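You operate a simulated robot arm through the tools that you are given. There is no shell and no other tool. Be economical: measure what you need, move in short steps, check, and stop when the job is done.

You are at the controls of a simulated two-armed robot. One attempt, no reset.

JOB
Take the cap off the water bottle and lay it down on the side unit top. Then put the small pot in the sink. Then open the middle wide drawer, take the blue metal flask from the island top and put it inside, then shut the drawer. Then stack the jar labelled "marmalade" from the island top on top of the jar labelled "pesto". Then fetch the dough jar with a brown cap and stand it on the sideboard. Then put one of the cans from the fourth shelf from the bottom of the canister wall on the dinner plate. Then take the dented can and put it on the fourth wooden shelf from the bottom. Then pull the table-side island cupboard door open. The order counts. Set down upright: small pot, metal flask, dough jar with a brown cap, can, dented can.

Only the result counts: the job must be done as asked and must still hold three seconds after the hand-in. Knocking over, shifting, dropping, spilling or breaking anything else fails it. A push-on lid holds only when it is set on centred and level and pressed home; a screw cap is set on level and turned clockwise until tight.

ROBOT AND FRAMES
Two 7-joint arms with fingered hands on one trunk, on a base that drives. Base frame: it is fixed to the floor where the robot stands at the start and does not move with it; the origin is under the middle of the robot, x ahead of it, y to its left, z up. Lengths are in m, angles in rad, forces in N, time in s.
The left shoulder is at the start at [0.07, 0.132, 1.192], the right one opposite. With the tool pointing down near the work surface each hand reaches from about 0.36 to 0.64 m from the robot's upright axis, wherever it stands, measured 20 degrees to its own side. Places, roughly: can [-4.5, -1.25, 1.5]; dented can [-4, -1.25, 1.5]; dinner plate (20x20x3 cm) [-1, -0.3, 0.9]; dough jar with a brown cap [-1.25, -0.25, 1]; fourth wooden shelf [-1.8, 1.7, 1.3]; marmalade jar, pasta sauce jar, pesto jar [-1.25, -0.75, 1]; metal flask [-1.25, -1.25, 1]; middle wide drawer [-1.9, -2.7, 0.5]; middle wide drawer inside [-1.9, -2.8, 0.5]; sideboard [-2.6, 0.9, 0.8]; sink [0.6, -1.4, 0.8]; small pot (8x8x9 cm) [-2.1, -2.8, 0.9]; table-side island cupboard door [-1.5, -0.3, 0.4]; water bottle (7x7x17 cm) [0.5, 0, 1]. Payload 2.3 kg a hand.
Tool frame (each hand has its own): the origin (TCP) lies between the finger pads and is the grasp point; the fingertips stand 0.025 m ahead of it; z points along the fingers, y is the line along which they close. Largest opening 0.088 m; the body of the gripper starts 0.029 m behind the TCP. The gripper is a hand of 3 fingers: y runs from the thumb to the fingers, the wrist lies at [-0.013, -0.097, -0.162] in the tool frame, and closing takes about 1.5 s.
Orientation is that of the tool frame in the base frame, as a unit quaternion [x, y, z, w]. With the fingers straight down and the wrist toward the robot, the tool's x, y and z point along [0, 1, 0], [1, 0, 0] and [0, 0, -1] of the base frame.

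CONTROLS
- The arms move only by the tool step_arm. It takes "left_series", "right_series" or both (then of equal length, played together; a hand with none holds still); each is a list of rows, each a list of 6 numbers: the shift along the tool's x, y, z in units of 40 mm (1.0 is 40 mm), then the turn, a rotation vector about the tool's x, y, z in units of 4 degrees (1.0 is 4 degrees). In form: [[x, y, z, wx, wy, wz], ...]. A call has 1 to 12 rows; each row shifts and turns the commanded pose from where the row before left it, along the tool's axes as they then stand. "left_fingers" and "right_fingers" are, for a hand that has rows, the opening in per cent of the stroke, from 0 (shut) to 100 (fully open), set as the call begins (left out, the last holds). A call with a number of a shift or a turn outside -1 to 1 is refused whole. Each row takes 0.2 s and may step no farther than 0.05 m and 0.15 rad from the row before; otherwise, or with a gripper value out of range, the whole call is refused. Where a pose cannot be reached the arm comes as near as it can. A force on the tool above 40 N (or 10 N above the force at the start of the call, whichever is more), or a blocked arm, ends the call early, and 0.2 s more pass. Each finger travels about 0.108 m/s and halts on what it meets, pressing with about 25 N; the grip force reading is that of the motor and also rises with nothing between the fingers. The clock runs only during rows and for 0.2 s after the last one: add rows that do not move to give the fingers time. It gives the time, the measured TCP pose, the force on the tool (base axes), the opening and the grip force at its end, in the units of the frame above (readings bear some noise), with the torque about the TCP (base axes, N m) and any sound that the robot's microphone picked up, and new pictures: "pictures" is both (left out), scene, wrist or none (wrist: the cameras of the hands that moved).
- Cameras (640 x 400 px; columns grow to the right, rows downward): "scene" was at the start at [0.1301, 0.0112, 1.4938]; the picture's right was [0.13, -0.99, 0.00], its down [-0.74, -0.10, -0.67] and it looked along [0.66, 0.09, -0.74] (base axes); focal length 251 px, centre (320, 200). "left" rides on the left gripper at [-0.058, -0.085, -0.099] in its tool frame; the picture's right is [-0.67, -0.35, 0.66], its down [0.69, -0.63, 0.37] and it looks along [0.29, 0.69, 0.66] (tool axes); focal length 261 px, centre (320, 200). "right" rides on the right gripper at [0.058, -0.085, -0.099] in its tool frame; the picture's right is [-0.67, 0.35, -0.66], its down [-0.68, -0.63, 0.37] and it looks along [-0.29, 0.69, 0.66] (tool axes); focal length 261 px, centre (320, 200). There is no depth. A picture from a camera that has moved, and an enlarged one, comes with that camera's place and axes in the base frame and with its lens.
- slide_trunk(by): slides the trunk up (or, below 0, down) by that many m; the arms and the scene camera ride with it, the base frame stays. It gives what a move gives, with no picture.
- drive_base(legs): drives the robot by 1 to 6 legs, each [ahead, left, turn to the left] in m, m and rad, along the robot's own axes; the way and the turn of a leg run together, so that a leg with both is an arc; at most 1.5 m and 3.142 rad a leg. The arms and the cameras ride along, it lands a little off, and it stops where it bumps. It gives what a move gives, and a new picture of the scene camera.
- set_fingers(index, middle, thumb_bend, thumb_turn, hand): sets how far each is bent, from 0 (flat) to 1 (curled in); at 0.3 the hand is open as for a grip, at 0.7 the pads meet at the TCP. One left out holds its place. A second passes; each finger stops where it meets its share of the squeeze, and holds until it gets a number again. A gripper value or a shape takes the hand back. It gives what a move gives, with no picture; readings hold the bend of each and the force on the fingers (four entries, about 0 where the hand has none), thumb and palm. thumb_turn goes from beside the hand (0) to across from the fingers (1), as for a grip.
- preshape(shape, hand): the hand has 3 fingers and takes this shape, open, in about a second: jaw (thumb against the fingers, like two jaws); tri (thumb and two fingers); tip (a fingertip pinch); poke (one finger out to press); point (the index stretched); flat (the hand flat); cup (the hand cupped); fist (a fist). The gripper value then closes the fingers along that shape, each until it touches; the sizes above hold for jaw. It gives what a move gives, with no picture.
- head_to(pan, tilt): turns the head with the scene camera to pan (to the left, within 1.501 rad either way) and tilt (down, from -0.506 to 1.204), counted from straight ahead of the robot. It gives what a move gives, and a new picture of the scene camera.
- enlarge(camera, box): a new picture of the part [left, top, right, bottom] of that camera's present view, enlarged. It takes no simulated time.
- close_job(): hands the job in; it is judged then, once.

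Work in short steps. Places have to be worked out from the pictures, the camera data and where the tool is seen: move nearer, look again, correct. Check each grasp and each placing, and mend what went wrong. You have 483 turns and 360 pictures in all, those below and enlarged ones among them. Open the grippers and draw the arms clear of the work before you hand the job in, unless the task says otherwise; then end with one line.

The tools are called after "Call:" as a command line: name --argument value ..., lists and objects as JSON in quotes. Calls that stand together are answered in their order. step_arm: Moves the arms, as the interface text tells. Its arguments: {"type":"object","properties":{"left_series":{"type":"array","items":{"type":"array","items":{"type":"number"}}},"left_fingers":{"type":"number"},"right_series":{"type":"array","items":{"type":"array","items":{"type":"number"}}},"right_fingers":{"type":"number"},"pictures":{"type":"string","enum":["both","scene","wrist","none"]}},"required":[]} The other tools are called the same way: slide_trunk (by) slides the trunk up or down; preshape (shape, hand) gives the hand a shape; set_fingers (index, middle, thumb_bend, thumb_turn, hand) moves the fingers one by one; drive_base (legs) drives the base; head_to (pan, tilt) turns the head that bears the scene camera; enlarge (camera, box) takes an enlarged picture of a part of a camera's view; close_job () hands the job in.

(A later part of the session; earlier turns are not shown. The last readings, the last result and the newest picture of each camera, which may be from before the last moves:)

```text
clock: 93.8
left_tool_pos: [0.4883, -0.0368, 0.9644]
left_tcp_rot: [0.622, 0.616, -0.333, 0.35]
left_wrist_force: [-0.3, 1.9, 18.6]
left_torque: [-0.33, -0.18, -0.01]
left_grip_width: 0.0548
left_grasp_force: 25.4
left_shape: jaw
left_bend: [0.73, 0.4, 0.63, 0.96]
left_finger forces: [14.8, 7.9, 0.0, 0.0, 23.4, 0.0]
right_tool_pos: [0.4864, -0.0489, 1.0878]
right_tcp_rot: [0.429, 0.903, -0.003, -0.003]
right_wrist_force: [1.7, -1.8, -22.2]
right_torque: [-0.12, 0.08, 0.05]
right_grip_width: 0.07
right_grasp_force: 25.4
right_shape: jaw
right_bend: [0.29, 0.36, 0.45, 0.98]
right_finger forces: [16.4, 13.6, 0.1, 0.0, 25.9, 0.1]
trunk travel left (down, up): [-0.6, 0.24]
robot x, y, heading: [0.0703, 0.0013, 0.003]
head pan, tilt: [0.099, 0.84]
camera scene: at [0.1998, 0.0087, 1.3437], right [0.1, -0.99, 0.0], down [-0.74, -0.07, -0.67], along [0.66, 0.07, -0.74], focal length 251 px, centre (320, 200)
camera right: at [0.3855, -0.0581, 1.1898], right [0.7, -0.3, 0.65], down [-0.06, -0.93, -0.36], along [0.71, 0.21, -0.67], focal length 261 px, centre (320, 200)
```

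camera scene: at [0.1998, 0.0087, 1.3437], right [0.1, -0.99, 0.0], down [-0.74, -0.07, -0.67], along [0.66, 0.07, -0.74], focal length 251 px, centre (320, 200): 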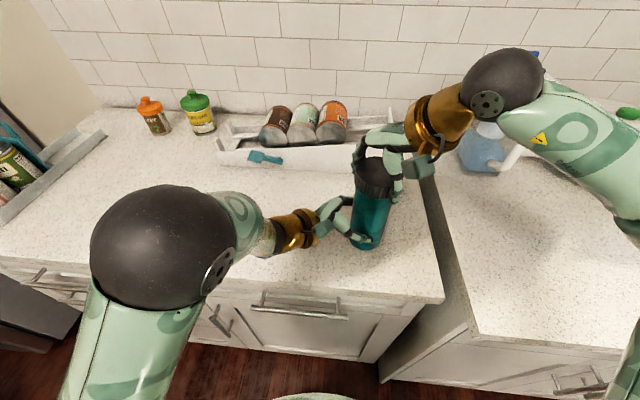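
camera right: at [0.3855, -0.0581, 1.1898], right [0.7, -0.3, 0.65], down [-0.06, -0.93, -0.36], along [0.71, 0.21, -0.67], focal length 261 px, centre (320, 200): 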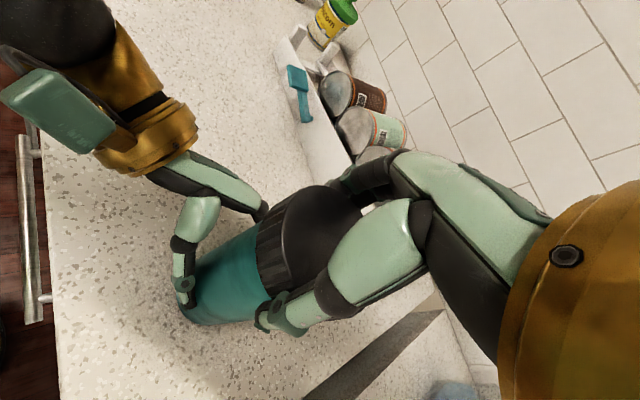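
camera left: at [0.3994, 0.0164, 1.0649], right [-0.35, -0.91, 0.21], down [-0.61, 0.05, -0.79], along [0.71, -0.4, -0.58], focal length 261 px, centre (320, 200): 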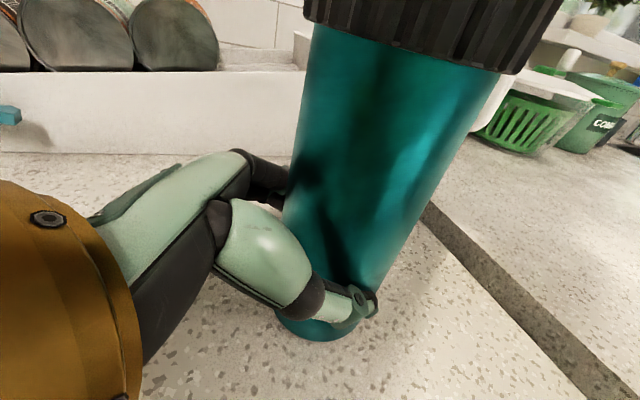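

Check whether cap or body turns: take a left-camera reference now, then go back down and compare after a reverse-less cycle.

Call:
step_arm --right_series '[[0, 0, 0.12, 0, 0, 0], [0, 0, 0.1, 0, 0, 0], [0, 0, 0, 0, 0, 0]]' --pictures "none"

Call:
enlarge --camera "left" --box '[240, 0, 600, 360]'

Call:
step_arm --right_series '[[0, 0, 0, 0, 0, 0], [0, 0, 0, 0, 0, 0], [0, 0, 0, 0, 0, 0], [0, 0, -0.5, 0, 0, 0], [0, 0, -0.5, 0, 0, 1], [0, 0, 0, 0, 0, 1], [0, 0, 0, 0, 0, 1], [0, 0, 0, 0, 0, 1], [0, 0, 0, 0, 0, 1], [0, 0, 0, 0, 0, 1], [0, 0, 0, 0, 0, 1], [0, 0, 0, 0, 0, 1]]' --right_fingers 100 --pictures "none"

Call:
step_arm --right_series '[[0, 0, 0, 0, 0, 1], [0, 0, 0, 0, 0, 1], [0, 0, 0, 0, 0, 1], [0, 0, 0, 0, 0, 1], [0, 0, 0, 0, 0, 1], [0, 0, 0, 0, 0, 1], [0, 0, 0, 0, 0, 1], [0, 0, 0, 0, 0, 1], [0, 0, 0, 0, 0, 1], [0, 0, 0, 0, 0, 1], [0, 0, 0, 0, 0, 0]]' --pictures "none"

Call:
step_arm --right_series '[[0, 0, 0.5, 0, 0, 0], [0, 0, 0.4, 0, 0, 0], [0, 0, 0.08, 0, 0, 0], [0, 0, 0, 0, 0, 0]]' --pictures "none"

Call:
step_arm --right_series '[[0, 0, 0, 0, 0, 0], [0, 0, 0, 0, 0, 0], [0, 0, 0, 0, 0, 0], [0, 0, 0, 0, 0, 0], [0, 0, 0, 0, 0, 0], [0, 0, 0, 0, 0, 0], [0, 0, 0, 0, 0, -1], [0, 0, 0, 0, 0, -1], [0, 0, 0, 0, 0, -1], [0, 0, 0, 0, 0, -1], [0, 0, 0, 0, 0, -1], [0, 0, 0, 0, 0, -1]]' --right_fingers 0 --pictures "none"

Call:
enlarge --camera "left" --box '[240, 0, 600, 360]'

Call:
step_arm --right_series '[[0, 0, 0, 0, 0, -1], [0, 0, 0, 0, 0, -1], [0, 0, 0, 0, 0, -1], [0, 0, 0, 0, 0, -1], [0, 0, 0, 0, 0, -1], [0, 0, 0, 0, 0, -1], [0, 0, 0, 0, 0, -1], [0, 0, 0, 0, 0, -1], [0, 0, 0, 0, 0, -1], [0, 0, 0, 0, 0, -1], [0, 0, 0, 0, 0, -1], [0, 0, 0, 0, 0, -1]]' --pictures "none"

Call:
enlarge --camera "left" --box '[240, 0, 600, 360]'

```text
clock: 94.6
left_tool_pos: [0.4868, -0.0357, 0.9626]
left_tcp_rot: [0.622, 0.618, -0.332, 0.348]
left_wrist_force: [3.6, 1.6, 0.2]
left_torque: [-0.04, 0.01, 0.09]
left_grip_width: 0.055
left_grasp_force: 24.7
left_shape: jaw
left_bend: [0.28, 0.4, 0.63, 0.98]
left_finger forces: [17.0, 9.5, 0.0, 0.1, 22.8, 0.0]
right_tool_pos: [0.4861, -0.0479, 1.0807]
right_tcp_rot: [0.43, 0.903, -0.001, -0.003]
right_wrist_force: [-3.6, -0.5, -0.4]
right_torque: [-0.19, 0.25, -0.01]
right_grip_width: 0.0696
right_grasp_force: 24.9
right_shape: jaw
right_bend: [0.29, 0.36, 0.45, 0.98]
right_finger forces: [15.7, 11.6, 0.1, 0.0, 28.6, 0.0]
trunk travel left (down, up): [-0.6, 0.24]
robot x, y, heading: [0.0686, -0.0013, -0.001]
head pan, tilt: [0.099, 0.84]
```

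```text
1.11 times, centred on (420, 180) of left
camera zoom: at [0.3995, 0.0152, 1.0639], right [-0.35, -0.91, 0.2], down [-0.61, 0.06, -0.79], along [0.71, -0.4, -0.58], focal length 290 px, centre (209, 222)
```

zoom: 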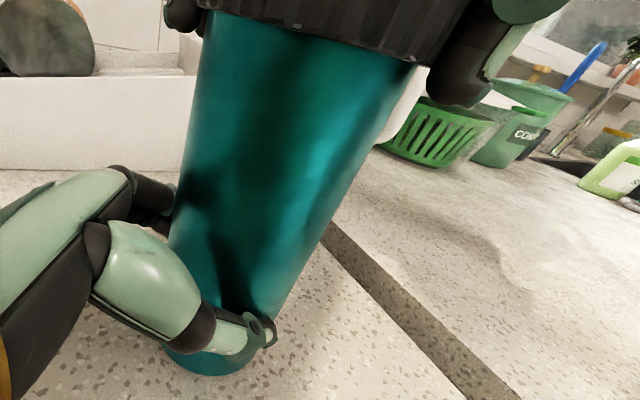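

```text
clock: 97.2
left_tool_pos: [0.4885, -0.0364, 0.9643]
left_tcp_rot: [0.622, 0.617, -0.332, 0.349]
left_wrist_force: [-0.4, 0.0, 0.2]
left_torque: [0.03, 0.05, 0.01]
left_grip_width: 0.0546
left_grasp_force: 24.5
left_shape: jaw
left_bend: [0.28, 0.4, 0.63, 0.98]
left_finger forces: [15.6, 9.3, 0.0, 0.1, 25.0, 0.0]
right_tool_pos: [0.4875, -0.0478, 1.1197]
right_tcp_rot: [0.663, 0.749, -0.003, -0.003]
right_wrist_force: [0.2, -1.2, 0.3]
right_torque: [0.0, -0.02, 0.01]
right_grip_width: 0.0879
right_grasp_force: 0.0
right_shape: jaw
right_bend: [0.3, 0.3, 0.3, 0.97]
right_finger forces: [0.1, 0.0, 0.1, 0.0, 0.0, 0.0]
trunk travel left (down, up): [-0.6, 0.24]
robot x, y, heading: [0.0719, 0.0042, 0.002]
head pan, tilt: [0.099, 0.84]
```

```text
clock: 99.6
left_tool_pos: [0.4872, -0.0365, 0.9634]
left_tcp_rot: [0.622, 0.617, -0.332, 0.349]
left_wrist_force: [-0.1, 0.0, 0.5]
left_torque: [0.02, 0.02, 0.04]
left_grip_width: 0.0546
left_grasp_force: 24.8
left_shape: jaw
left_bend: [0.28, 0.4, 0.63, 0.98]
left_finger forces: [15.5, 9.4, 0.0, 0.1, 24.9, 0.0]
right_tool_pos: [0.4869, -0.0479, 1.1204]
right_tcp_rot: [0.879, 0.477, -0.003, -0.001]
right_wrist_force: [0.3, 0.7, -0.2]
right_torque: [0.05, 0.0, 0.03]
right_grip_width: 0.0879
right_grasp_force: 0.0
right_shape: jaw
right_bend: [0.3, 0.3, 0.3, 0.97]
right_finger forces: [0.0, 0.0, 0.0, 0.0, 0.0, 0.0]
trunk travel left (down, up): [-0.6, 0.24]
robot x, y, heading: [0.0669, 0.0041, 0.003]
head pan, tilt: [0.099, 0.84]
```

```text
clock: 100.6
left_tool_pos: [0.4876, -0.0356, 0.9633]
left_tcp_rot: [0.622, 0.617, -0.332, 0.349]
left_wrist_force: [0.5, 1.2, 0.4]
left_torque: [0.02, 0.06, -0.03]
left_grip_width: 0.0552
left_grasp_force: 24.8
left_shape: jaw
left_bend: [0.28, 0.4, 0.63, 0.99]
left_finger forces: [15.9, 9.3, 0.0, 0.0, 24.5, 0.0]
right_tool_pos: [0.4861, -0.0483, 1.081]
right_tcp_rot: [0.878, 0.478, -0.003, -0.001]
right_wrist_force: [1.4, -1.1, 4.5]
right_torque: [0.01, -0.09, -0.05]
right_grip_width: 0.0878
right_grasp_force: 0.1
right_shape: jaw
right_bend: [0.29, 0.3, 0.29, 0.97]
right_finger forces: [2.9, 0.0, 0.1, 0.0, 1.4, 0.0]
trunk travel left (down, up): [-0.6, 0.24]
robot x, y, heading: [0.0669, 0.0029, 0.003]
head pan, tilt: [0.099, 0.84]
```

```text
clock: 103.2
left_tool_pos: [0.4874, -0.036, 0.9633]
left_tcp_rot: [0.622, 0.617, -0.333, 0.349]
left_wrist_force: [0.7, 2.3, 0.4]
left_torque: [0.0, 0.02, 0.03]
left_grip_width: 0.0548
left_grasp_force: 25.0
left_shape: jaw
left_bend: [0.28, 0.4, 0.63, 0.99]
left_finger forces: [15.7, 9.2, 0.0, 0.0, 24.7, 0.0]
right_tool_pos: [0.4858, -0.0478, 1.0804]
right_tcp_rot: [0.759, 0.651, -0.003, -0.002]
right_wrist_force: [0.3, -0.8, 2.8]
right_torque: [0.01, -0.04, -0.06]
right_grip_width: 0.0668
right_grasp_force: 25.4
right_shape: jaw
right_bend: [0.27, 0.38, 0.47, 0.98]
right_finger forces: [21.3, 10.9, 0.0, 0.1, 32.3, 0.0]
trunk travel left (down, up): [-0.6, 0.24]
robot x, y, heading: [0.0707, 0.0017, 0.001]
head pan, tilt: [0.099, 0.84]
```

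```text
1.11 times, centred on (420, 180) of left
camera zoom: at [0.3991, 0.0153, 1.0646], right [-0.35, -0.91, 0.21], down [-0.61, 0.06, -0.79], along [0.71, -0.4, -0.58], focal length 290 px, centre (209, 222)
```

zoom: 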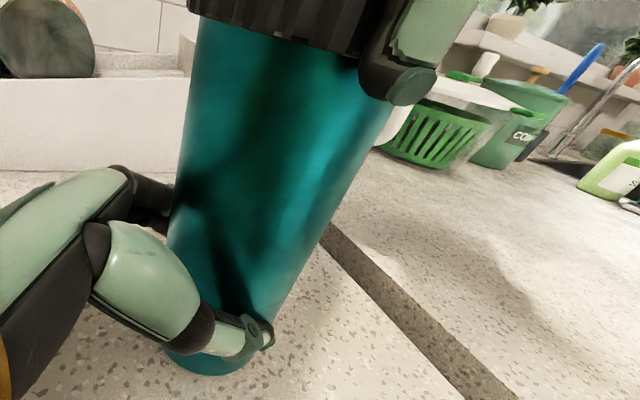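

```text
clock: 105.8
left_tool_pos: [0.4874, -0.0371, 0.9642]
left_tcp_rot: [0.622, 0.617, -0.332, 0.349]
left_wrist_force: [1.2, 0.7, 0.3]
left_torque: [0.0, 0.04, 0.06]
left_grip_width: 0.0545
left_grasp_force: 25.1
left_shape: jaw
left_bend: [0.28, 0.4, 0.63, 0.99]
left_finger forces: [15.9, 9.5, 0.0, 0.1, 24.9, 0.0]
right_tool_pos: [0.4864, -0.0488, 1.0815]
right_tcp_rot: [0.429, 0.903, -0.001, -0.003]
right_wrist_force: [0.3, -0.9, 7.9]
right_torque: [-0.06, 0.12, -0.07]
right_grip_width: 0.0665
right_grasp_force: 24.9
right_shape: jaw
right_bend: [0.27, 0.38, 0.47, 0.98]
right_finger forces: [19.9, 10.4, 0.1, 0.0, 32.5, 0.0]
trunk travel left (down, up): [-0.6, 0.24]
robot x, y, heading: [0.0729, -0.0001, 0.003]
head pan, tilt: [0.099, 0.84]
```

```text
1.11 times, centred on (420, 180) of left
camera zoom: at [0.3988, 0.015, 1.0647], right [-0.35, -0.91, 0.2], down [-0.61, 0.06, -0.79], along [0.71, -0.4, -0.58], focal length 290 px, centre (209, 222)
```

zoom: 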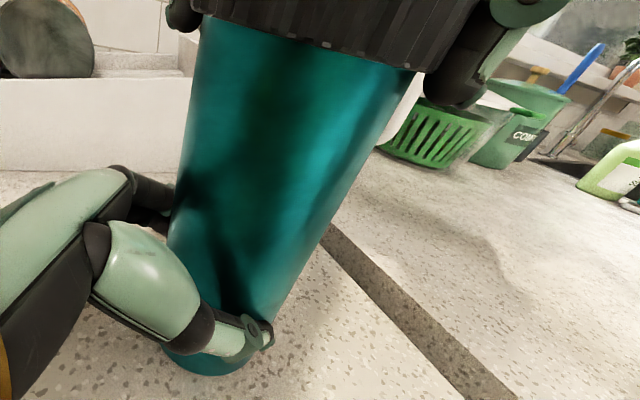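

The cap pushes upward (7.9 N), so it is rising. Test lift.

Call:
step_arm --right_series '[[0, 0, -0.12, 0, 0, 0], [0, 0, -0.1, 0, 0, 0], [0, 0, 0, 0, 0, 0]]' --pictures "none"

```text
clock: 106.6
left_tool_pos: [0.4891, -0.037, 0.9656]
left_tcp_rot: [0.622, 0.616, -0.332, 0.351]
left_wrist_force: [-2.0, 1.8, 18.4]
left_torque: [-0.33, -0.21, -0.05]
left_grip_width: 0.0546
left_grasp_force: 24.7
left_shape: jaw
left_bend: [0.73, 0.4, 0.63, 0.97]
left_finger forces: [14.9, 8.4, 0.0, 0.0, 24.5, 0.0]
right_tool_pos: [0.4869, -0.0486, 1.0887]
right_tcp_rot: [0.429, 0.903, -0.003, -0.004]
right_wrist_force: [1.4, -2.4, -20.3]
right_torque: [-0.12, 0.03, 0.06]
right_grip_width: 0.067
right_grasp_force: 24.9
right_shape: jaw
right_bend: [0.27, 0.38, 0.47, 0.99]
right_finger forces: [18.1, 12.9, 0.0, 0.1, 30.6, 0.0]
trunk travel left (down, up): [-0.6, 0.24]
robot x, y, heading: [0.0683, -0.0023, 0.001]
head pan, tilt: [0.099, 0.84]
```

Still threaded; another cycle, keeping the slight upward offset afterward.

Call:
step_arm --right_series '[[0, 0, 0.12, 0, 0, 0], [0, 0, 0.06, 0, 0, 0], [0, 0, 0, 0, 0, 0]]' --pictures "none"

Call:
step_arm --right_series '[[0, 0, 0, 0, 0, 0], [0, 0, 0, 0, 0, 0], [0, 0, 0, 0, 0, 0], [0, 0, -0.5, 0, 0, 0], [0, 0, -0.5, 0, 0, 1], [0, 0, 0, 0, 0, 1], [0, 0, 0, 0, 0, 1], [0, 0, 0, 0, 0, 1], [0, 0, 0, 0, 0, 1], [0, 0, 0, 0, 0, 1], [0, 0, 0, 0, 0, 1], [0, 0, 0, 0, 0, 1]]' --right_fingers 100 --pictures "none"

Call:
step_arm --right_series '[[0, 0, 0, 0, 0, 1], [0, 0, 0, 0, 0, 1], [0, 0, 0, 0, 0, 1], [0, 0, 0, 0, 0, 1], [0, 0, 0, 0, 0, 1], [0, 0, 0, 0, 0, 1], [0, 0, 0, 0, 0, 1], [0, 0, 0, 0, 0, 1], [0, 0, 0, 0, 0, 1], [0, 0, 0, 0, 0, 1], [0, 0, 0, 0, 0, 0]]' --pictures "scene"

Call:
enlarge --camera "scene" --box '[320, 130, 440, 260]'

Call:
step_arm --right_series '[[0, 0, 0.5, 0, 0, 0], [0, 0, 0.4, 0, 0, 0], [0, 0, 0.08, 0, 0, 0], [0, 0, 0, 0, 0, 0]]' --pictures "none"

Call:
step_arm --right_series '[[0, 0, 0, 0, 0, 0], [0, 0, 0, 0, 0, 0], [0, 0, 0, 0, 0, 0], [0, 0, 0, 0, 0, 0], [0, 0, 0, 0, 0, 0], [0, 0, 0, 0, 0, 0], [0, 0, 0, 0, 0, -1], [0, 0, 0, 0, 0, -1], [0, 0, 0, 0, 0, -1], [0, 0, 0, 0, 0, -1], [0, 0, 0, 0, 0, -1], [0, 0, 0, 0, 0, -1]]' --right_fingers 0 --pictures "none"

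Call:
step_arm --right_series '[[0, 0, 0, 0, 0, -1], [0, 0, 0, 0, 0, -1], [0, 0, 0, 0, 0, -1], [0, 0, 0, 0, 0, -1], [0, 0, 0, 0, 0, -1], [0, 0, 0, 0, 0, -1], [0, 0, 0, 0, 0, -1], [0, 0, 0, 0, 0, -1], [0, 0, 0, 0, 0, -1], [0, 0, 0, 0, 0, -1], [0, 0, 0, 0, 0, -1], [0, 0, 0, 0, 0, -1]]' --pictures "none"

Call:
step_arm --right_series '[[0, 0, -0.12, 0, 0, 0], [0, 0, -0.1, 0, 0, 0], [0, 0, 0, 0, 0, 0]]' --pictures "none"

```text
clock: 107.4
left_tool_pos: [0.4879, -0.036, 0.9632]
left_tcp_rot: [0.622, 0.618, -0.331, 0.348]
left_wrist_force: [0.7, 0.8, 1.5]
left_torque: [-0.04, 0.02, 0.03]
left_grip_width: 0.0547
left_grasp_force: 25.0
left_shape: jaw
left_bend: [0.28, 0.4, 0.63, 0.98]
left_finger forces: [16.1, 9.5, 0.0, 0.0, 24.4, 0.0]
right_tool_pos: [0.4869, -0.0487, 1.0826]
right_tcp_rot: [0.43, 0.903, -0.001, -0.003]
right_wrist_force: [-0.8, -1.4, -2.7]
right_torque: [-0.08, 0.2, -0.01]
right_grip_width: 0.0667
right_grasp_force: 24.7
right_shape: jaw
right_bend: [0.27, 0.38, 0.47, 0.99]
right_finger forces: [19.0, 11.4, 0.1, 0.0, 32.6, 0.0]
trunk travel left (down, up): [-0.6, 0.24]
robot x, y, heading: [0.0709, -0.0005, 0.006]
head pan, tilt: [0.099, 0.84]
```

```text
clock: 110.0
left_tool_pos: [0.4874, -0.0361, 0.9637]
left_tcp_rot: [0.622, 0.617, -0.333, 0.349]
left_wrist_force: [-0.2, 0.1, -0.5]
left_torque: [0.04, 0.04, 0.0]
left_grip_width: 0.0548
left_grasp_force: 25.2
left_shape: jaw
left_bend: [0.28, 0.4, 0.63, 0.99]
left_finger forces: [15.7, 9.4, 0.0, 0.0, 25.2, 0.0]
right_tool_pos: [0.4871, -0.0486, 1.1219]
right_tcp_rot: [0.663, 0.749, -0.003, -0.003]
right_wrist_force: [0.0, -0.7, 0.1]
right_torque: [0.01, -0.03, 0.03]
right_grip_width: 0.088
right_grasp_force: 0.1
right_shape: jaw
right_bend: [0.3, 0.3, 0.3, 0.98]
right_finger forces: [0.0, 0.1, 0.0, 0.0, 0.0, 0.0]
trunk travel left (down, up): [-0.6, 0.24]
robot x, y, heading: [0.0668, -0.0007, 0.002]
head pan, tilt: [0.099, 0.84]
```

```text
clock: 112.4
left_tool_pos: [0.4872, -0.0362, 0.9634]
left_tcp_rot: [0.622, 0.617, -0.332, 0.348]
left_wrist_force: [0.2, -0.8, 0.2]
left_torque: [-0.01, 0.05, 0.0]
left_grip_width: 0.0549
left_grasp_force: 25.0
left_shape: jaw
left_bend: [0.28, 0.4, 0.63, 0.98]
left_finger forces: [15.7, 9.3, 0.1, 0.0, 25.1, 0.0]
right_tool_pos: [0.4867, -0.048, 1.1215]
right_tcp_rot: [0.879, 0.477, -0.003, 0.0]
right_wrist_force: [0.4, 0.0, 0.7]
right_torque: [0.04, 0.02, 0.02]
right_grip_width: 0.0878
right_grasp_force: 0.0
right_shape: jaw
right_bend: [0.3, 0.3, 0.3, 0.98]
right_finger forces: [0.0, 0.0, 0.0, 0.0, 0.0, 0.0]
trunk travel left (down, up): [-0.6, 0.24]
robot x, y, heading: [0.0728, 0.0014, 0.001]
head pan, tilt: [0.099, 0.84]
camera scene: at [0.1994, 0.0086, 1.3438], right [0.1, -0.99, 0.0], down [-0.74, -0.07, -0.67], along [0.66, 0.07, -0.74], focal length 251 px, centre (320, 200)
```

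scene: 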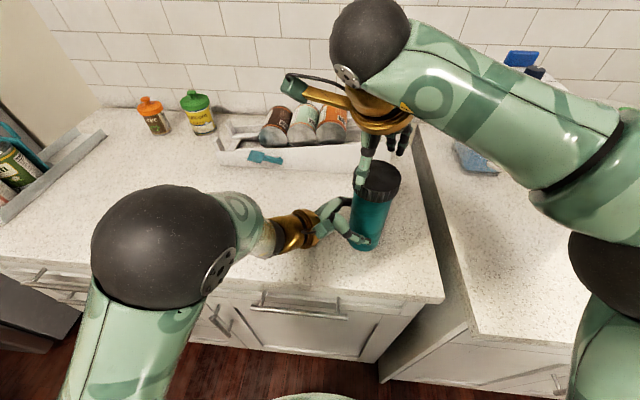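

```text
3.08 times, centred on (380, 195) of scene
camera zoom: at [0.1994, 0.0086, 1.3438], right [0.1, -0.99, 0.0], down [-0.74, -0.07, -0.67], along [0.66, 0.07, -0.74], focal length 773 px, centre (135, 215)
```

zoom: 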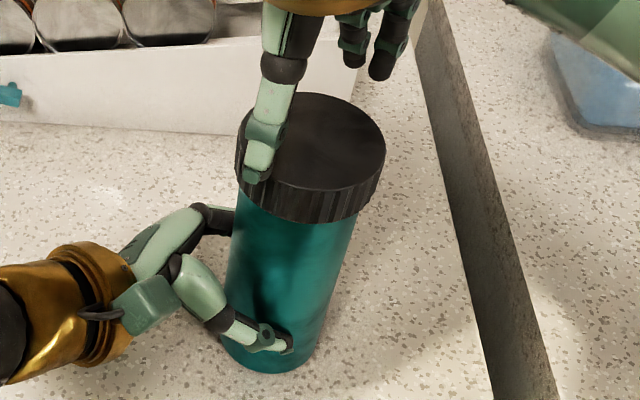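

```text
clock: 113.4
left_tool_pos: [0.4874, -0.0357, 0.9638]
left_tcp_rot: [0.622, 0.617, -0.332, 0.349]
left_wrist_force: [0.2, 0.1, 0.1]
left_torque: [0.07, 0.02, 0.06]
left_grip_width: 0.0547
left_grasp_force: 24.8
left_shape: jaw
left_bend: [0.28, 0.4, 0.63, 0.99]
left_finger forces: [15.9, 9.4, 0.0, 0.1, 24.9, 0.0]
right_tool_pos: [0.4859, -0.0496, 1.0836]
right_tcp_rot: [0.878, 0.478, -0.004, -0.001]
right_wrist_force: [0.7, -0.1, 1.9]
right_torque: [0.01, -0.02, 0.02]
right_grip_width: 0.088
right_grasp_force: 0.1
right_shape: jaw
right_bend: [0.3, 0.3, 0.3, 0.98]
right_finger forces: [0.7, 0.1, 0.1, 0.1, 0.8, 0.1]
trunk travel left (down, up): [-0.6, 0.24]
robot x, y, heading: [0.0667, -0.0006, -0.002]
head pan, tilt: [0.099, 0.84]
```

```text
clock: 116.0
left_tool_pos: [0.4874, -0.036, 0.9636]
left_tcp_rot: [0.622, 0.617, -0.332, 0.35]
left_wrist_force: [-0.1, 0.6, -0.2]
left_torque: [0.05, 0.04, -0.02]
left_grip_width: 0.0548
left_grasp_force: 25.4
left_shape: jaw
left_bend: [0.28, 0.4, 0.63, 0.99]
left_finger forces: [15.7, 9.0, 0.0, 0.0, 24.9, 0.1]
right_tool_pos: [0.485, -0.0482, 1.0828]
right_tcp_rot: [0.759, 0.651, -0.003, -0.003]
right_wrist_force: [0.0, 0.7, -0.2]
right_torque: [-0.01, -0.01, 0.02]
right_grip_width: 0.069
right_grasp_force: 25.0
right_shape: jaw
right_bend: [0.29, 0.36, 0.47, 0.98]
right_finger forces: [19.2, 11.2, 0.1, 0.1, 30.8, 0.0]
trunk travel left (down, up): [-0.6, 0.24]
robot x, y, heading: [0.0729, -0.0009, 0.005]
head pan, tilt: [0.099, 0.84]
```

```text
clock: 118.6
left_tool_pos: [0.4878, -0.0358, 0.9638]
left_tcp_rot: [0.623, 0.617, -0.333, 0.348]
left_wrist_force: [-0.9, 0.9, 1.0]
left_torque: [-0.04, 0.12, -0.02]
left_grip_width: 0.0549
left_grasp_force: 24.8
left_shape: jaw
left_bend: [0.28, 0.4, 0.63, 0.99]
left_finger forces: [16.2, 9.0, 0.0, 0.0, 24.5, 0.1]
right_tool_pos: [0.486, -0.0483, 1.0825]
right_tcp_rot: [0.428, 0.904, -0.002, -0.003]
right_wrist_force: [-0.3, -0.7, -0.3]
right_torque: [-0.01, 0.0, -0.01]
right_grip_width: 0.0689
right_grasp_force: 25.3
right_shape: jaw
right_bend: [0.29, 0.36, 0.47, 0.98]
right_finger forces: [18.6, 11.2, 0.0, 0.0, 30.9, 0.0]
trunk travel left (down, up): [-0.6, 0.24]
robot x, y, heading: [0.0693, 0.0009, -0.003]
head pan, tilt: [0.099, 0.84]
```

```text
clock: 119.4
left_tool_pos: [0.4889, -0.0366, 0.9646]
left_tcp_rot: [0.622, 0.617, -0.333, 0.35]
left_wrist_force: [-0.2, 1.2, 0.4]
left_torque: [0.03, 0.1, 0.0]
left_grip_width: 0.0549
left_grasp_force: 25.0
left_shape: jaw
left_bend: [0.28, 0.4, 0.63, 0.99]
left_finger forces: [16.1, 9.1, 0.0, 0.0, 24.4, 0.1]
right_tool_pos: [0.4875, -0.047, 1.0925]
right_tcp_rot: [0.43, 0.903, -0.002, -0.002]
right_wrist_force: [0.1, -0.1, -0.2]
right_torque: [-0.03, 0.01, 0.01]
right_grip_width: 0.069
right_grasp_force: 25.3
right_shape: jaw
right_bend: [0.29, 0.36, 0.47, 0.98]
right_finger forces: [18.5, 11.2, 0.0, 0.0, 30.8, 0.0]
trunk travel left (down, up): [-0.6, 0.24]
robot x, y, heading: [0.0702, -0.0011, 0.007]
head pan, tilt: [0.099, 0.84]
```

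No resistance: the cap is free. Lift it well clear.

Call:
step_arm --right_series '[[0, 0, -0.5, 0, 0, 0], [0, 0, -0.7, 0, 0, 0.5], [0, 0, -0.5, 0, 0, 0.5], [0, 0, 0, 0, 0, 0]]'

```text
clock: 120.4
left_tool_pos: [0.4881, -0.0355, 0.9633]
left_tcp_rot: [0.622, 0.617, -0.333, 0.349]
left_wrist_force: [0.2, 0.1, -0.4]
left_torque: [0.03, 0.03, -0.02]
left_grip_width: 0.0547
left_grasp_force: 24.8
left_shape: jaw
left_bend: [0.28, 0.4, 0.63, 0.99]
left_finger forces: [15.8, 9.1, 0.0, 0.0, 24.9, 0.0]
right_tool_pos: [0.4888, -0.0478, 1.1598]
right_tcp_rot: [0.461, 0.887, -0.002, -0.003]
right_wrist_force: [-0.6, 0.1, -0.4]
right_torque: [0.01, -0.02, -0.01]
right_grip_width: 0.069
right_grasp_force: 24.7
right_shape: jaw
right_bend: [0.29, 0.36, 0.47, 0.98]
right_finger forces: [18.5, 11.2, 0.0, 0.0, 30.2, 0.0]
trunk travel left (down, up): [-0.6, 0.24]
robot x, y, heading: [0.0716, -0.002, 0.006]
head pan, tilt: [0.099, 0.84]
camera scene: at [0.1994, 0.0085, 1.3438], right [0.1, -0.99, 0.0], down [-0.74, -0.07, -0.67], along [0.66, 0.07, -0.74], focal length 251 px, centre (320, 200)
camera right: at [0.3874, -0.0514, 1.2621], right [0.68, -0.35, 0.65], down [-0.12, -0.92, -0.36], along [0.73, 0.17, -0.67], focal length 261 px, centre (320, 200)
```

scene: 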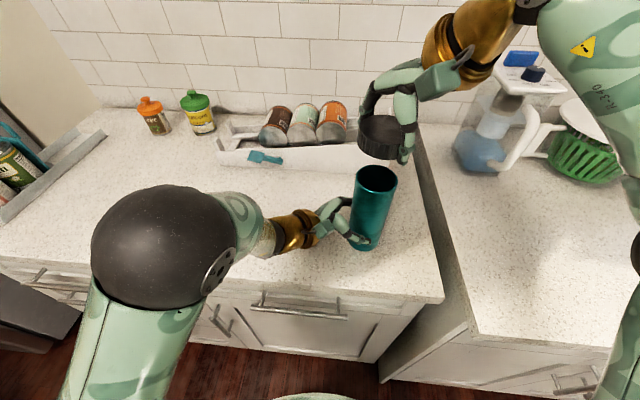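
right: 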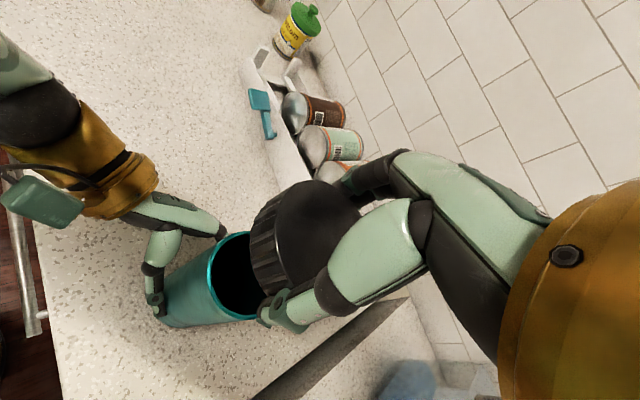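

Cap is off. Release the left hand from the bottle and withdraw it.

Call:
step_arm --left_series '[[0, 0, 0, 0, 0, 0], [0, 0, 0, 0, 0, 0], [0, 0, 0, 0, 0, 0], [0, 0, 0, 0, 0, 0], [0, 0, -0.5, 0, 0, 0], [0, 0, -0.8, 0, 0, 0], [0, 0, -1, 0, 0, 0], [0, 0, -1, 0, 0, 0], [0, 0, -1, 0, 0, 0], [0, 0, -1, 0, 0, 0], [0, 0, 0, 0, 0, 0]]' --left_fingers 100 --pictures "scene"

```text
clock: 122.8
left_tool_pos: [0.4858, 0.1414, 1.0782]
left_tcp_rot: [0.622, 0.617, -0.332, 0.35]
left_wrist_force: [0.0, -0.2, 0.6]
left_torque: [-0.02, 0.01, 0.03]
left_grip_width: 0.0878
left_grasp_force: 0.0
left_shape: jaw
left_bend: [0.3, 0.3, 0.3, 0.98]
left_finger forces: [0.0, 0.0, 0.1, 0.1, 0.0, 0.0]
right_tool_pos: [0.4892, -0.0496, 1.1593]
right_tcp_rot: [0.461, 0.887, -0.002, -0.003]
right_wrist_force: [-0.6, -0.3, -0.2]
right_torque: [-0.01, 0.02, 0.0]
right_grip_width: 0.0691
right_grasp_force: 25.0
right_shape: jaw
right_bend: [0.29, 0.36, 0.47, 0.98]
right_finger forces: [18.5, 11.2, 0.0, 0.0, 30.2, 0.0]
trunk travel left (down, up): [-0.6, 0.24]
robot x, y, heading: [0.0692, 0.0013, -0.001]
head pan, tilt: [0.099, 0.84]
camera scene: at [0.1996, 0.0081, 1.3438], right [0.1, -0.99, 0.0], down [-0.74, -0.07, -0.67], along [0.66, 0.07, -0.74], focal length 251 px, centre (320, 200)
```

scene: 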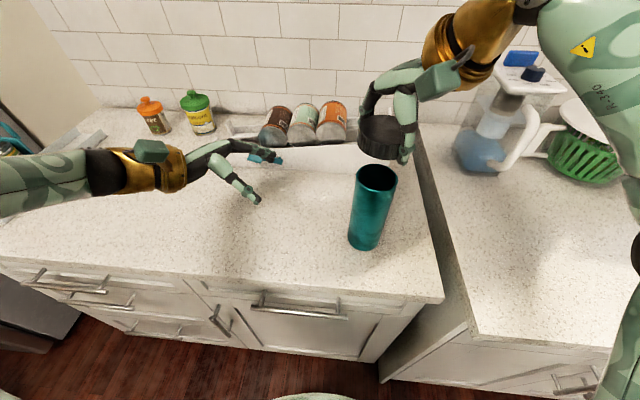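

Bottle stands. Retract the left hand further; swing the cap over the free area at about (0.45, 0.07).

Call:
step_arm --left_series '[[0, 0, -1, 0, 0, 0], [0, 0, -1, 0, 0, 0], [0, 0, -1, 0, 0, 0], [0, 0, 0, 0, 0, 0], [0, 0, 0, 0, 0, 0], [0, 0, 0, 0, 0, 0], [0, 0, 0, 0, 0, 0], [0, 0, 0, 0, 0, 0], [0, 0, 0, 0, 0, 0], [0, 0, 0, 0, 0, 0], [0, 0, 0, 0, 0, 0], [0, 0, 0, 0, 0, 0]]' --right_series '[[0, 0, 0, 0, 0, 1], [0, 0, 0, 0, 0, 1], [0, 0, 0, 0, 0, 1], [0, 0, 0, 0, 0, 1], [0, 0, 0, 0, 0, 1], [0, 0, 0, 0, 0, 1], [0, 0, 0, 0, 0, 1], [0, 0, 0, 0, 0, 1], [0, 0, 0, 0, 0, 0.8], [0.9, -0.3, 0, 0, 0, 0], [1, -0.3, 0, 0, 0, 0], [1, -0.3, 0, 0, 0, 0]]' --pictures "scene"

```text
clock: 125.4
left_tool_pos: [0.483, 0.2447, 1.1411]
left_tcp_rot: [0.622, 0.617, -0.333, 0.35]
left_wrist_force: [0.0, 0.4, -0.4]
left_torque: [-0.03, 0.01, 0.01]
left_grip_width: 0.088
left_grasp_force: 0.1
left_shape: jaw
left_bend: [0.3, 0.3, 0.3, 0.98]
left_finger forces: [0.0, 0.0, 0.0, 0.0, 0.0, 0.0]
right_tool_pos: [0.4484, 0.0689, 1.1594]
right_tcp_rot: [0.708, 0.706, -0.004, -0.001]
right_wrist_force: [0.0, 0.0, -0.3]
right_torque: [-0.01, 0.01, -0.01]
right_grip_width: 0.0686
right_grasp_force: 25.0
right_shape: jaw
right_bend: [0.29, 0.36, 0.47, 0.98]
right_finger forces: [18.5, 11.2, 0.0, 0.0, 30.0, 0.0]
trunk travel left (down, up): [-0.6, 0.24]
robot x, y, heading: [0.0695, -0.0023, 0.001]
head pan, tilt: [0.099, 0.84]
camera scene: at [0.1986, 0.0112, 1.3438], right [0.1, -0.99, 0.0], down [-0.74, -0.08, -0.67], along [0.66, 0.07, -0.74], focal length 251 px, centre (320, 200)
```

scene: 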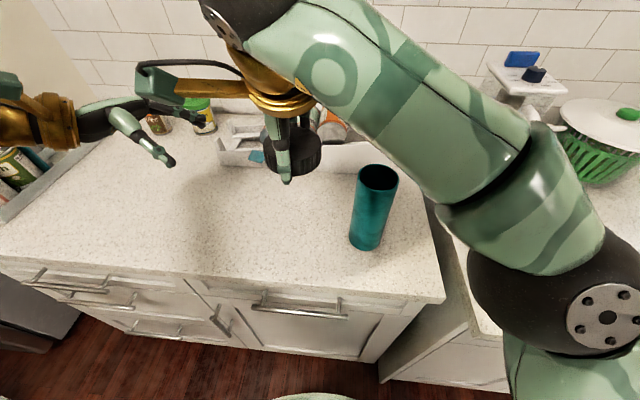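

Lower partway and check forearm clearance to the bottle.

Call:
step_arm --right_series '[[0, 0, 0.9, 0, 0, 0], [0, 0, 0.9, 0, 0, 0], [0, 0, 0.9, 0, 0, 0], [0, 0, 0, 0, 0, 0]]'

```text
clock: 126.4
left_tool_pos: [0.4829, 0.2426, 1.1418]
left_tcp_rot: [0.622, 0.617, -0.332, 0.349]
left_wrist_force: [-0.3, -0.3, 0.2]
left_torque: [-0.02, -0.01, 0.01]
left_grip_width: 0.0879
left_grasp_force: 0.1
left_shape: jaw
left_bend: [0.3, 0.3, 0.3, 0.98]
left_finger forces: [0.0, 0.1, 0.1, 0.0, 0.0, 0.0]
right_tool_pos: [0.4527, 0.0684, 1.0521]
right_tcp_rot: [0.708, 0.706, -0.002, -0.001]
right_wrist_force: [0.5, 0.2, 0.7]
right_torque: [0.01, 0.0, 0.01]
right_grip_width: 0.0688
right_grasp_force: 25.0
right_shape: jaw
right_bend: [0.29, 0.36, 0.47, 0.98]
right_finger forces: [18.0, 11.1, 0.1, 0.0, 29.5, 0.1]
trunk travel left (down, up): [-0.6, 0.24]
robot x, y, heading: [0.0711, 0.0025, 0.003]
head pan, tilt: [0.099, 0.84]
camera scene: at [0.199, 0.0091, 1.3438], right [0.1, -0.99, 0.0], down [-0.74, -0.07, -0.67], along [0.66, 0.07, -0.74], focal length 251 px, centre (320, 200)
camera right: at [0.3678, 0.1244, 1.1533], right [0.35, -0.67, 0.65], down [-0.63, -0.68, -0.36], along [0.69, -0.29, -0.67], focal length 261 px, centre (320, 200)
```

scene: 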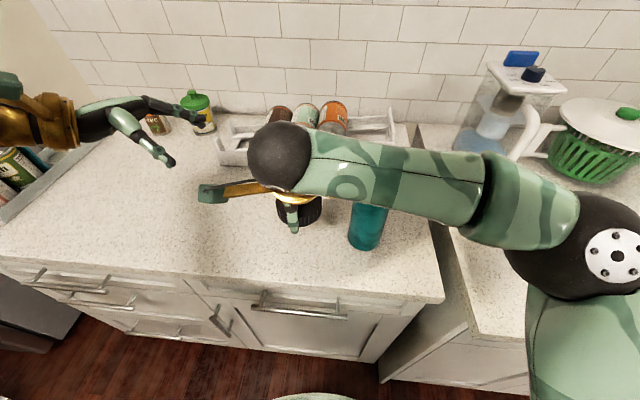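
right: 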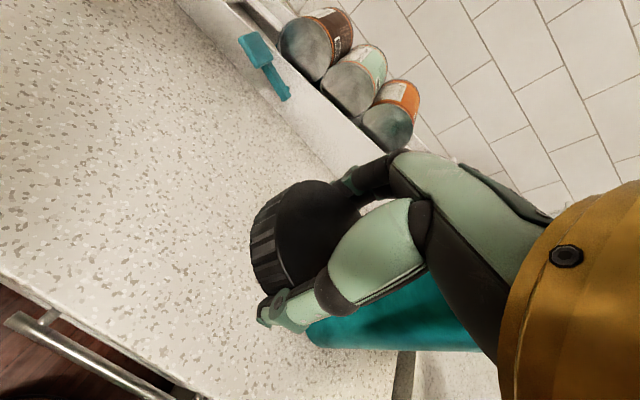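

The forearm runs at x≈0.35, in front of the bottle, so it's clear. Lower to about 0.94.

Call:
step_arm --right_series '[[0, 0, 0.7, 0, 0, 0], [0, 0, 0.7, 0, 0, 0], [0, 0, 0.7, 0, 0, 0], [0, 0, 0.4, 0, 0, 0], [0, 0, 0.2, 0, 0, 0], [0, 0, 0, 0, 0, 0]]'

```text
clock: 127.8
left_tool_pos: [0.4828, 0.2436, 1.1433]
left_tcp_rot: [0.621, 0.617, -0.332, 0.349]
left_wrist_force: [-0.3, 0.0, 0.9]
left_torque: [0.0, -0.03, -0.01]
left_grip_width: 0.0874
left_grasp_force: 0.0
left_shape: jaw
left_bend: [0.3, 0.3, 0.3, 0.98]
left_finger forces: [0.1, 0.0, 0.0, 0.0, 0.0, 0.0]
right_tool_pos: [0.449, 0.0683, 0.9445]
right_tcp_rot: [0.708, 0.706, -0.003, -0.001]
right_wrist_force: [0.7, 1.1, 0.5]
right_torque: [0.0, 0.04, 0.02]
right_grip_width: 0.0687
right_grasp_force: 25.2
right_shape: jaw
right_bend: [0.29, 0.36, 0.47, 0.98]
right_finger forces: [17.8, 11.0, 0.0, 0.1, 29.2, 0.1]
trunk travel left (down, up): [-0.6, 0.24]
robot x, y, heading: [0.0688, -0.0015, 0.001]
head pan, tilt: [0.099, 0.84]
camera scene: at [0.1992, 0.0091, 1.3438], right [0.1, -0.99, 0.0], down [-0.74, -0.07, -0.67], along [0.66, 0.07, -0.74], focal length 251 px, centre (320, 200)
camera right: at [0.3659, 0.1243, 1.0458], right [0.35, -0.67, 0.65], down [-0.63, -0.68, -0.36], along [0.69, -0.29, -0.67], focal length 261 px, centre (320, 200)
```

scene: 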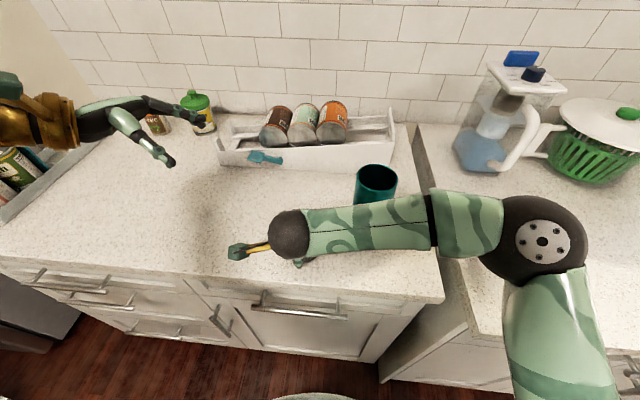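
right: 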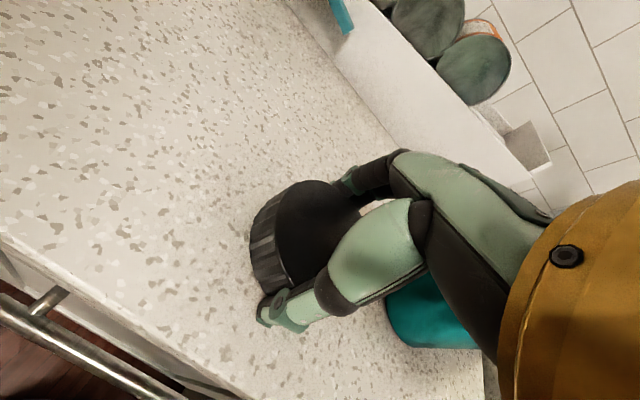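

Lower in small steps until contact.

Call:
step_arm --right_series '[[0, 0, 0.1, 0, 0, 0], [0, 0, 0.1, 0, 0, 0], [0, 0, 0.1, 0, 0, 0], [0, 0, 0, 0, 0, 0]]' --pictures "wrist"

```text
clock: 128.8
left_tool_pos: [0.4807, 0.2427, 1.1438]
left_tcp_rot: [0.623, 0.617, -0.331, 0.349]
left_wrist_force: [1.3, 0.2, 0.4]
left_torque: [-0.02, 0.02, 0.01]
left_grip_width: 0.0874
left_grasp_force: 0.0
left_shape: jaw
left_bend: [0.3, 0.3, 0.3, 0.98]
left_finger forces: [0.0, 0.0, 0.0, 0.0, 0.0, 0.1]
right_tool_pos: [0.4495, 0.0681, 0.9347]
right_tcp_rot: [0.708, 0.706, 0.001, -0.001]
right_wrist_force: [6.5, 0.1, 29.8]
right_torque: [-0.07, -0.11, 0.01]
right_grip_width: 0.0683
right_grasp_force: 25.2
right_shape: jaw
right_bend: [0.28, 0.35, 0.49, 0.98]
right_finger forces: [20.5, 21.4, 0.1, 0.1, 42.1, 0.1]
trunk travel left (down, up): [-0.6, 0.24]
robot x, y, heading: [0.0642, 0.0015, 0.004]
head pan, tilt: [0.099, 0.84]
camera right: at [0.3647, 0.1248, 1.0359], right [0.35, -0.67, 0.65], down [-0.63, -0.68, -0.37], along [0.69, -0.29, -0.66], focal length 261 px, centre (320, 200)
```

right: 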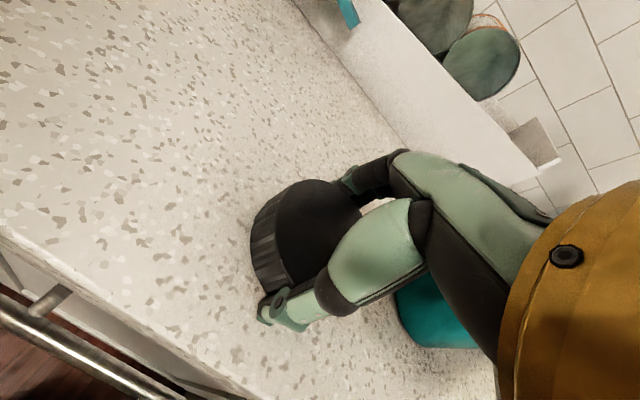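

Contact (30 N). Ease up a few mm and release, then lift.

Call:
step_arm --right_series '[[0, 0, -0.1, 0, 0, 0], [0, 0, 0, 0, 0, 0]]' --pictures "none"

Call:
step_arm --right_series '[[0, 0, 0, 0, 0, 0], [0, 0, 0, 0, 0, 0], [0, 0, 0, 0, 0, 0], [0, 0, 0, 0, 0, 0], [0, 0, -0.5, 0, 0, 0], [0, 0, -1, 0, 0, 0], [0, 0, -1, 0, 0, 0], [0, 0, -1, 0, 0, 0], [0, 0, -1, 0, 0, 0], [0, 0, -1, 0, 0, 0]]' --right_fingers 100

```text
clock: 129.4
left_tool_pos: [0.4825, 0.2437, 1.1431]
left_tcp_rot: [0.622, 0.617, -0.332, 0.349]
left_wrist_force: [-0.5, -0.2, -0.9]
left_torque: [-0.02, -0.02, -0.01]
left_grip_width: 0.0878
left_grasp_force: 0.1
left_shape: jaw
left_bend: [0.3, 0.3, 0.3, 0.98]
left_finger forces: [0.1, 0.1, 0.0, 0.1, 0.0, 0.1]
right_tool_pos: [0.4487, 0.0687, 0.9369]
right_tcp_rot: [0.708, 0.706, -0.003, -0.002]
right_wrist_force: [3.3, 0.5, 8.6]
right_torque: [-0.05, -0.4, 0.03]
right_grip_width: 0.0685
right_grasp_force: 24.9
right_shape: jaw
right_bend: [0.28, 0.34, 0.49, 0.98]
right_finger forces: [19.5, 15.6, 0.0, 0.0, 27.4, 0.1]
trunk travel left (down, up): [-0.6, 0.24]
robot x, y, heading: [0.0713, 0.0034, 0.002]
head pan, tilt: [0.099, 0.84]
```

```text
clock: 131.6
left_tool_pos: [0.4822, 0.2458, 1.1424]
left_tcp_rot: [0.622, 0.617, -0.332, 0.349]
left_wrist_force: [-0.2, -0.4, 0.0]
left_torque: [0.01, 0.02, -0.02]
left_grip_width: 0.0874
left_grasp_force: 0.0
left_shape: jaw
left_bend: [0.3, 0.3, 0.3, 0.98]
left_finger forces: [0.0, 0.1, 0.0, 0.0, 0.0, 0.1]
right_tool_pos: [0.4496, 0.0694, 1.1557]
right_tcp_rot: [0.707, 0.707, -0.003, -0.001]
right_wrist_force: [-0.3, -0.7, 0.3]
right_torque: [-0.01, -0.01, -0.01]
right_grip_width: 0.0876
right_grasp_force: 0.1
right_shape: jaw
right_bend: [0.3, 0.3, 0.3, 0.98]
right_finger forces: [0.2, 0.0, 0.0, 0.0, 0.2, 0.0]
trunk travel left (down, up): [-0.6, 0.24]
robot x, y, heading: [0.0668, 0.0006, -0.002]
head pan, tilt: [0.099, 0.84]
camera scene: at [0.1985, 0.01, 1.3439], right [0.1, -0.99, 0.0], down [-0.74, -0.08, -0.67], along [0.66, 0.07, -0.74], focal length 251 px, centre (320, 200)
camera right: at [0.3667, 0.1256, 1.2575], right [0.35, -0.67, 0.65], down [-0.63, -0.69, -0.36], along [0.69, -0.29, -0.67], focal length 261 px, centre (320, 200)
```

scene: 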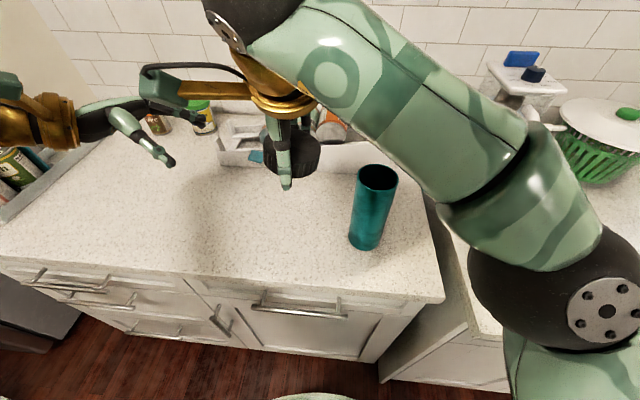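
right: 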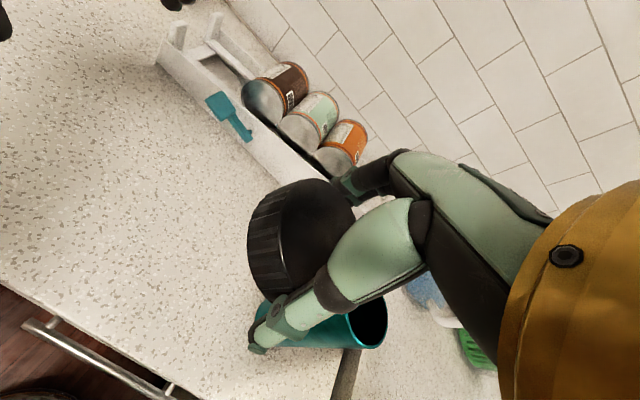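

The cap stayed wedged between the open fingers' knuckles. Lower again, then spread the fingers flatter.

Call:
step_arm --right_series '[[0, 0, 1, 0, 0, 0], [0, 0, 1, 0, 0, 0], [0, 0, 1, 0, 0, 0], [0, 0, 1, 0, 0, 0], [0, 0, 1, 0, 0, 0], [0, 0, 0.35, 0, 0, 0], [0, 0, 0.06, 0, 0, 0], [0, 0, 0, 0, 0, 0]]' --pictures "wrist"

```text
clock: 133.4
left_tool_pos: [0.4826, 0.2433, 1.1421]
left_tcp_rot: [0.622, 0.617, -0.333, 0.349]
left_wrist_force: [-0.5, 0.5, -0.5]
left_torque: [0.0, 0.03, -0.02]
left_grip_width: 0.0877
left_grasp_force: 0.0
left_shape: jaw
left_bend: [0.3, 0.3, 0.3, 0.98]
left_finger forces: [0.0, 0.0, 0.1, 0.0, 0.0, 0.0]
right_tool_pos: [0.4489, 0.0681, 0.9386]
right_tcp_rot: [0.707, 0.707, -0.003, -0.001]
right_wrist_force: [-0.1, 0.1, 0.1]
right_torque: [-0.01, -0.02, 0.01]
right_grip_width: 0.0878
right_grasp_force: 0.1
right_shape: jaw
right_bend: [0.3, 0.3, 0.3, 0.98]
right_finger forces: [0.0, 0.0, 0.1, 0.0, 0.1, 0.1]
trunk travel left (down, up): [-0.6, 0.24]
robot x, y, heading: [0.0687, 0.0007, 0.002]
head pan, tilt: [0.099, 0.84]
camera right: at [0.3653, 0.1259, 1.0398], right [0.35, -0.67, 0.65], down [-0.63, -0.68, -0.36], along [0.69, -0.29, -0.67], focal length 261 px, centre (320, 200)
```

right: 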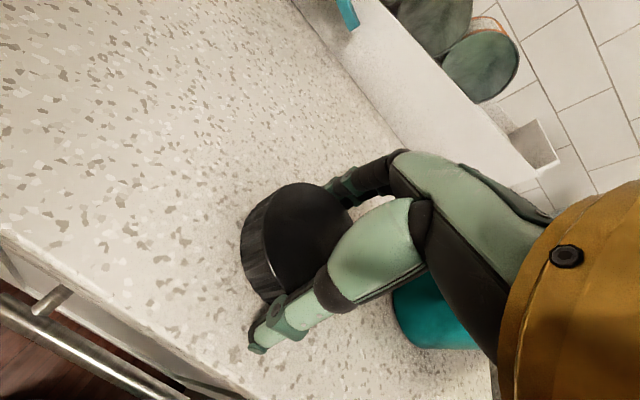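

Call:
set_fingers --hand "right" --index 0.1 --middle 0.1 --thumb_bend 0.1

Call:
step_arm --right_series '[[0, 0, -0.4, 0, 0, 0], [0, 0, -0.4, 0, 0, 0], [0, 0, -0.8, 0, 0, 0], [0, 0, 0, 0, 0, 0]]' --pictures "wrist"

```text
clock: 134.4
left_tool_pos: [0.4824, 0.2441, 1.142]
left_tcp_rot: [0.622, 0.617, -0.332, 0.349]
left_wrist_force: [-0.7, -0.1, -0.6]
left_torque: [0.01, 0.03, 0.01]
left_grip_width: 0.0877
left_grasp_force: 0.1
left_shape: jaw
left_bend: [0.3, 0.3, 0.3, 0.98]
left_finger forces: [0.0, 0.0, 0.0, 0.1, 0.0, 0.0]
right_tool_pos: [0.4491, 0.0681, 0.9395]
right_tcp_rot: [0.708, 0.706, -0.003, -0.001]
right_wrist_force: [0.2, 0.1, -0.3]
right_torque: [-0.01, -0.02, 0.0]
right_grip_width: 0.1197
right_grasp_force: 0.0
right_shape: fingers
right_bend: [0.1, 0.1, 0.1, 0.98]
right_finger forces: [0.0, 0.0, 0.0, 0.0, 0.1, 0.1]
trunk travel left (down, up): [-0.6, 0.24]
robot x, y, heading: [0.0695, 0.0028, -0.004]
head pan, tilt: [0.099, 0.84]
```

```text
clock: 135.4
left_tool_pos: [0.4831, 0.2439, 1.1422]
left_tcp_rot: [0.622, 0.617, -0.332, 0.349]
left_wrist_force: [-0.4, -0.7, 0.4]
left_torque: [-0.04, 0.01, 0.0]
left_grip_width: 0.0878
left_grasp_force: 0.0
left_shape: jaw
left_bend: [0.3, 0.3, 0.3, 0.98]
left_finger forces: [0.0, 0.0, 0.1, 0.0, 0.0, 0.0]
right_tool_pos: [0.4502, 0.0683, 1.0034]
right_tcp_rot: [0.708, 0.706, -0.003, -0.002]
right_wrist_force: [0.5, -0.1, -0.1]
right_torque: [0.01, 0.03, 0.03]
right_grip_width: 0.1201
right_grasp_force: 0.0
right_shape: fingers
right_bend: [0.1, 0.1, 0.1, 0.98]
right_finger forces: [0.0, 0.0, 0.0, 0.0, 0.0, 0.0]
trunk travel left (down, up): [-0.6, 0.24]
robot x, y, heading: [0.0689, 0.0017, 0.002]
head pan, tilt: [0.099, 0.84]
camera right: at [0.367, 0.1248, 1.1048], right [0.35, -0.67, 0.65], down [-0.63, -0.68, -0.36], along [0.69, -0.29, -0.67], focal length 261 px, centre (320, 200)
```

right: 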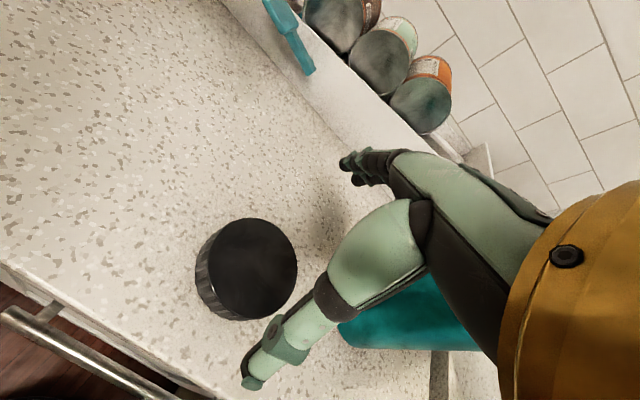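

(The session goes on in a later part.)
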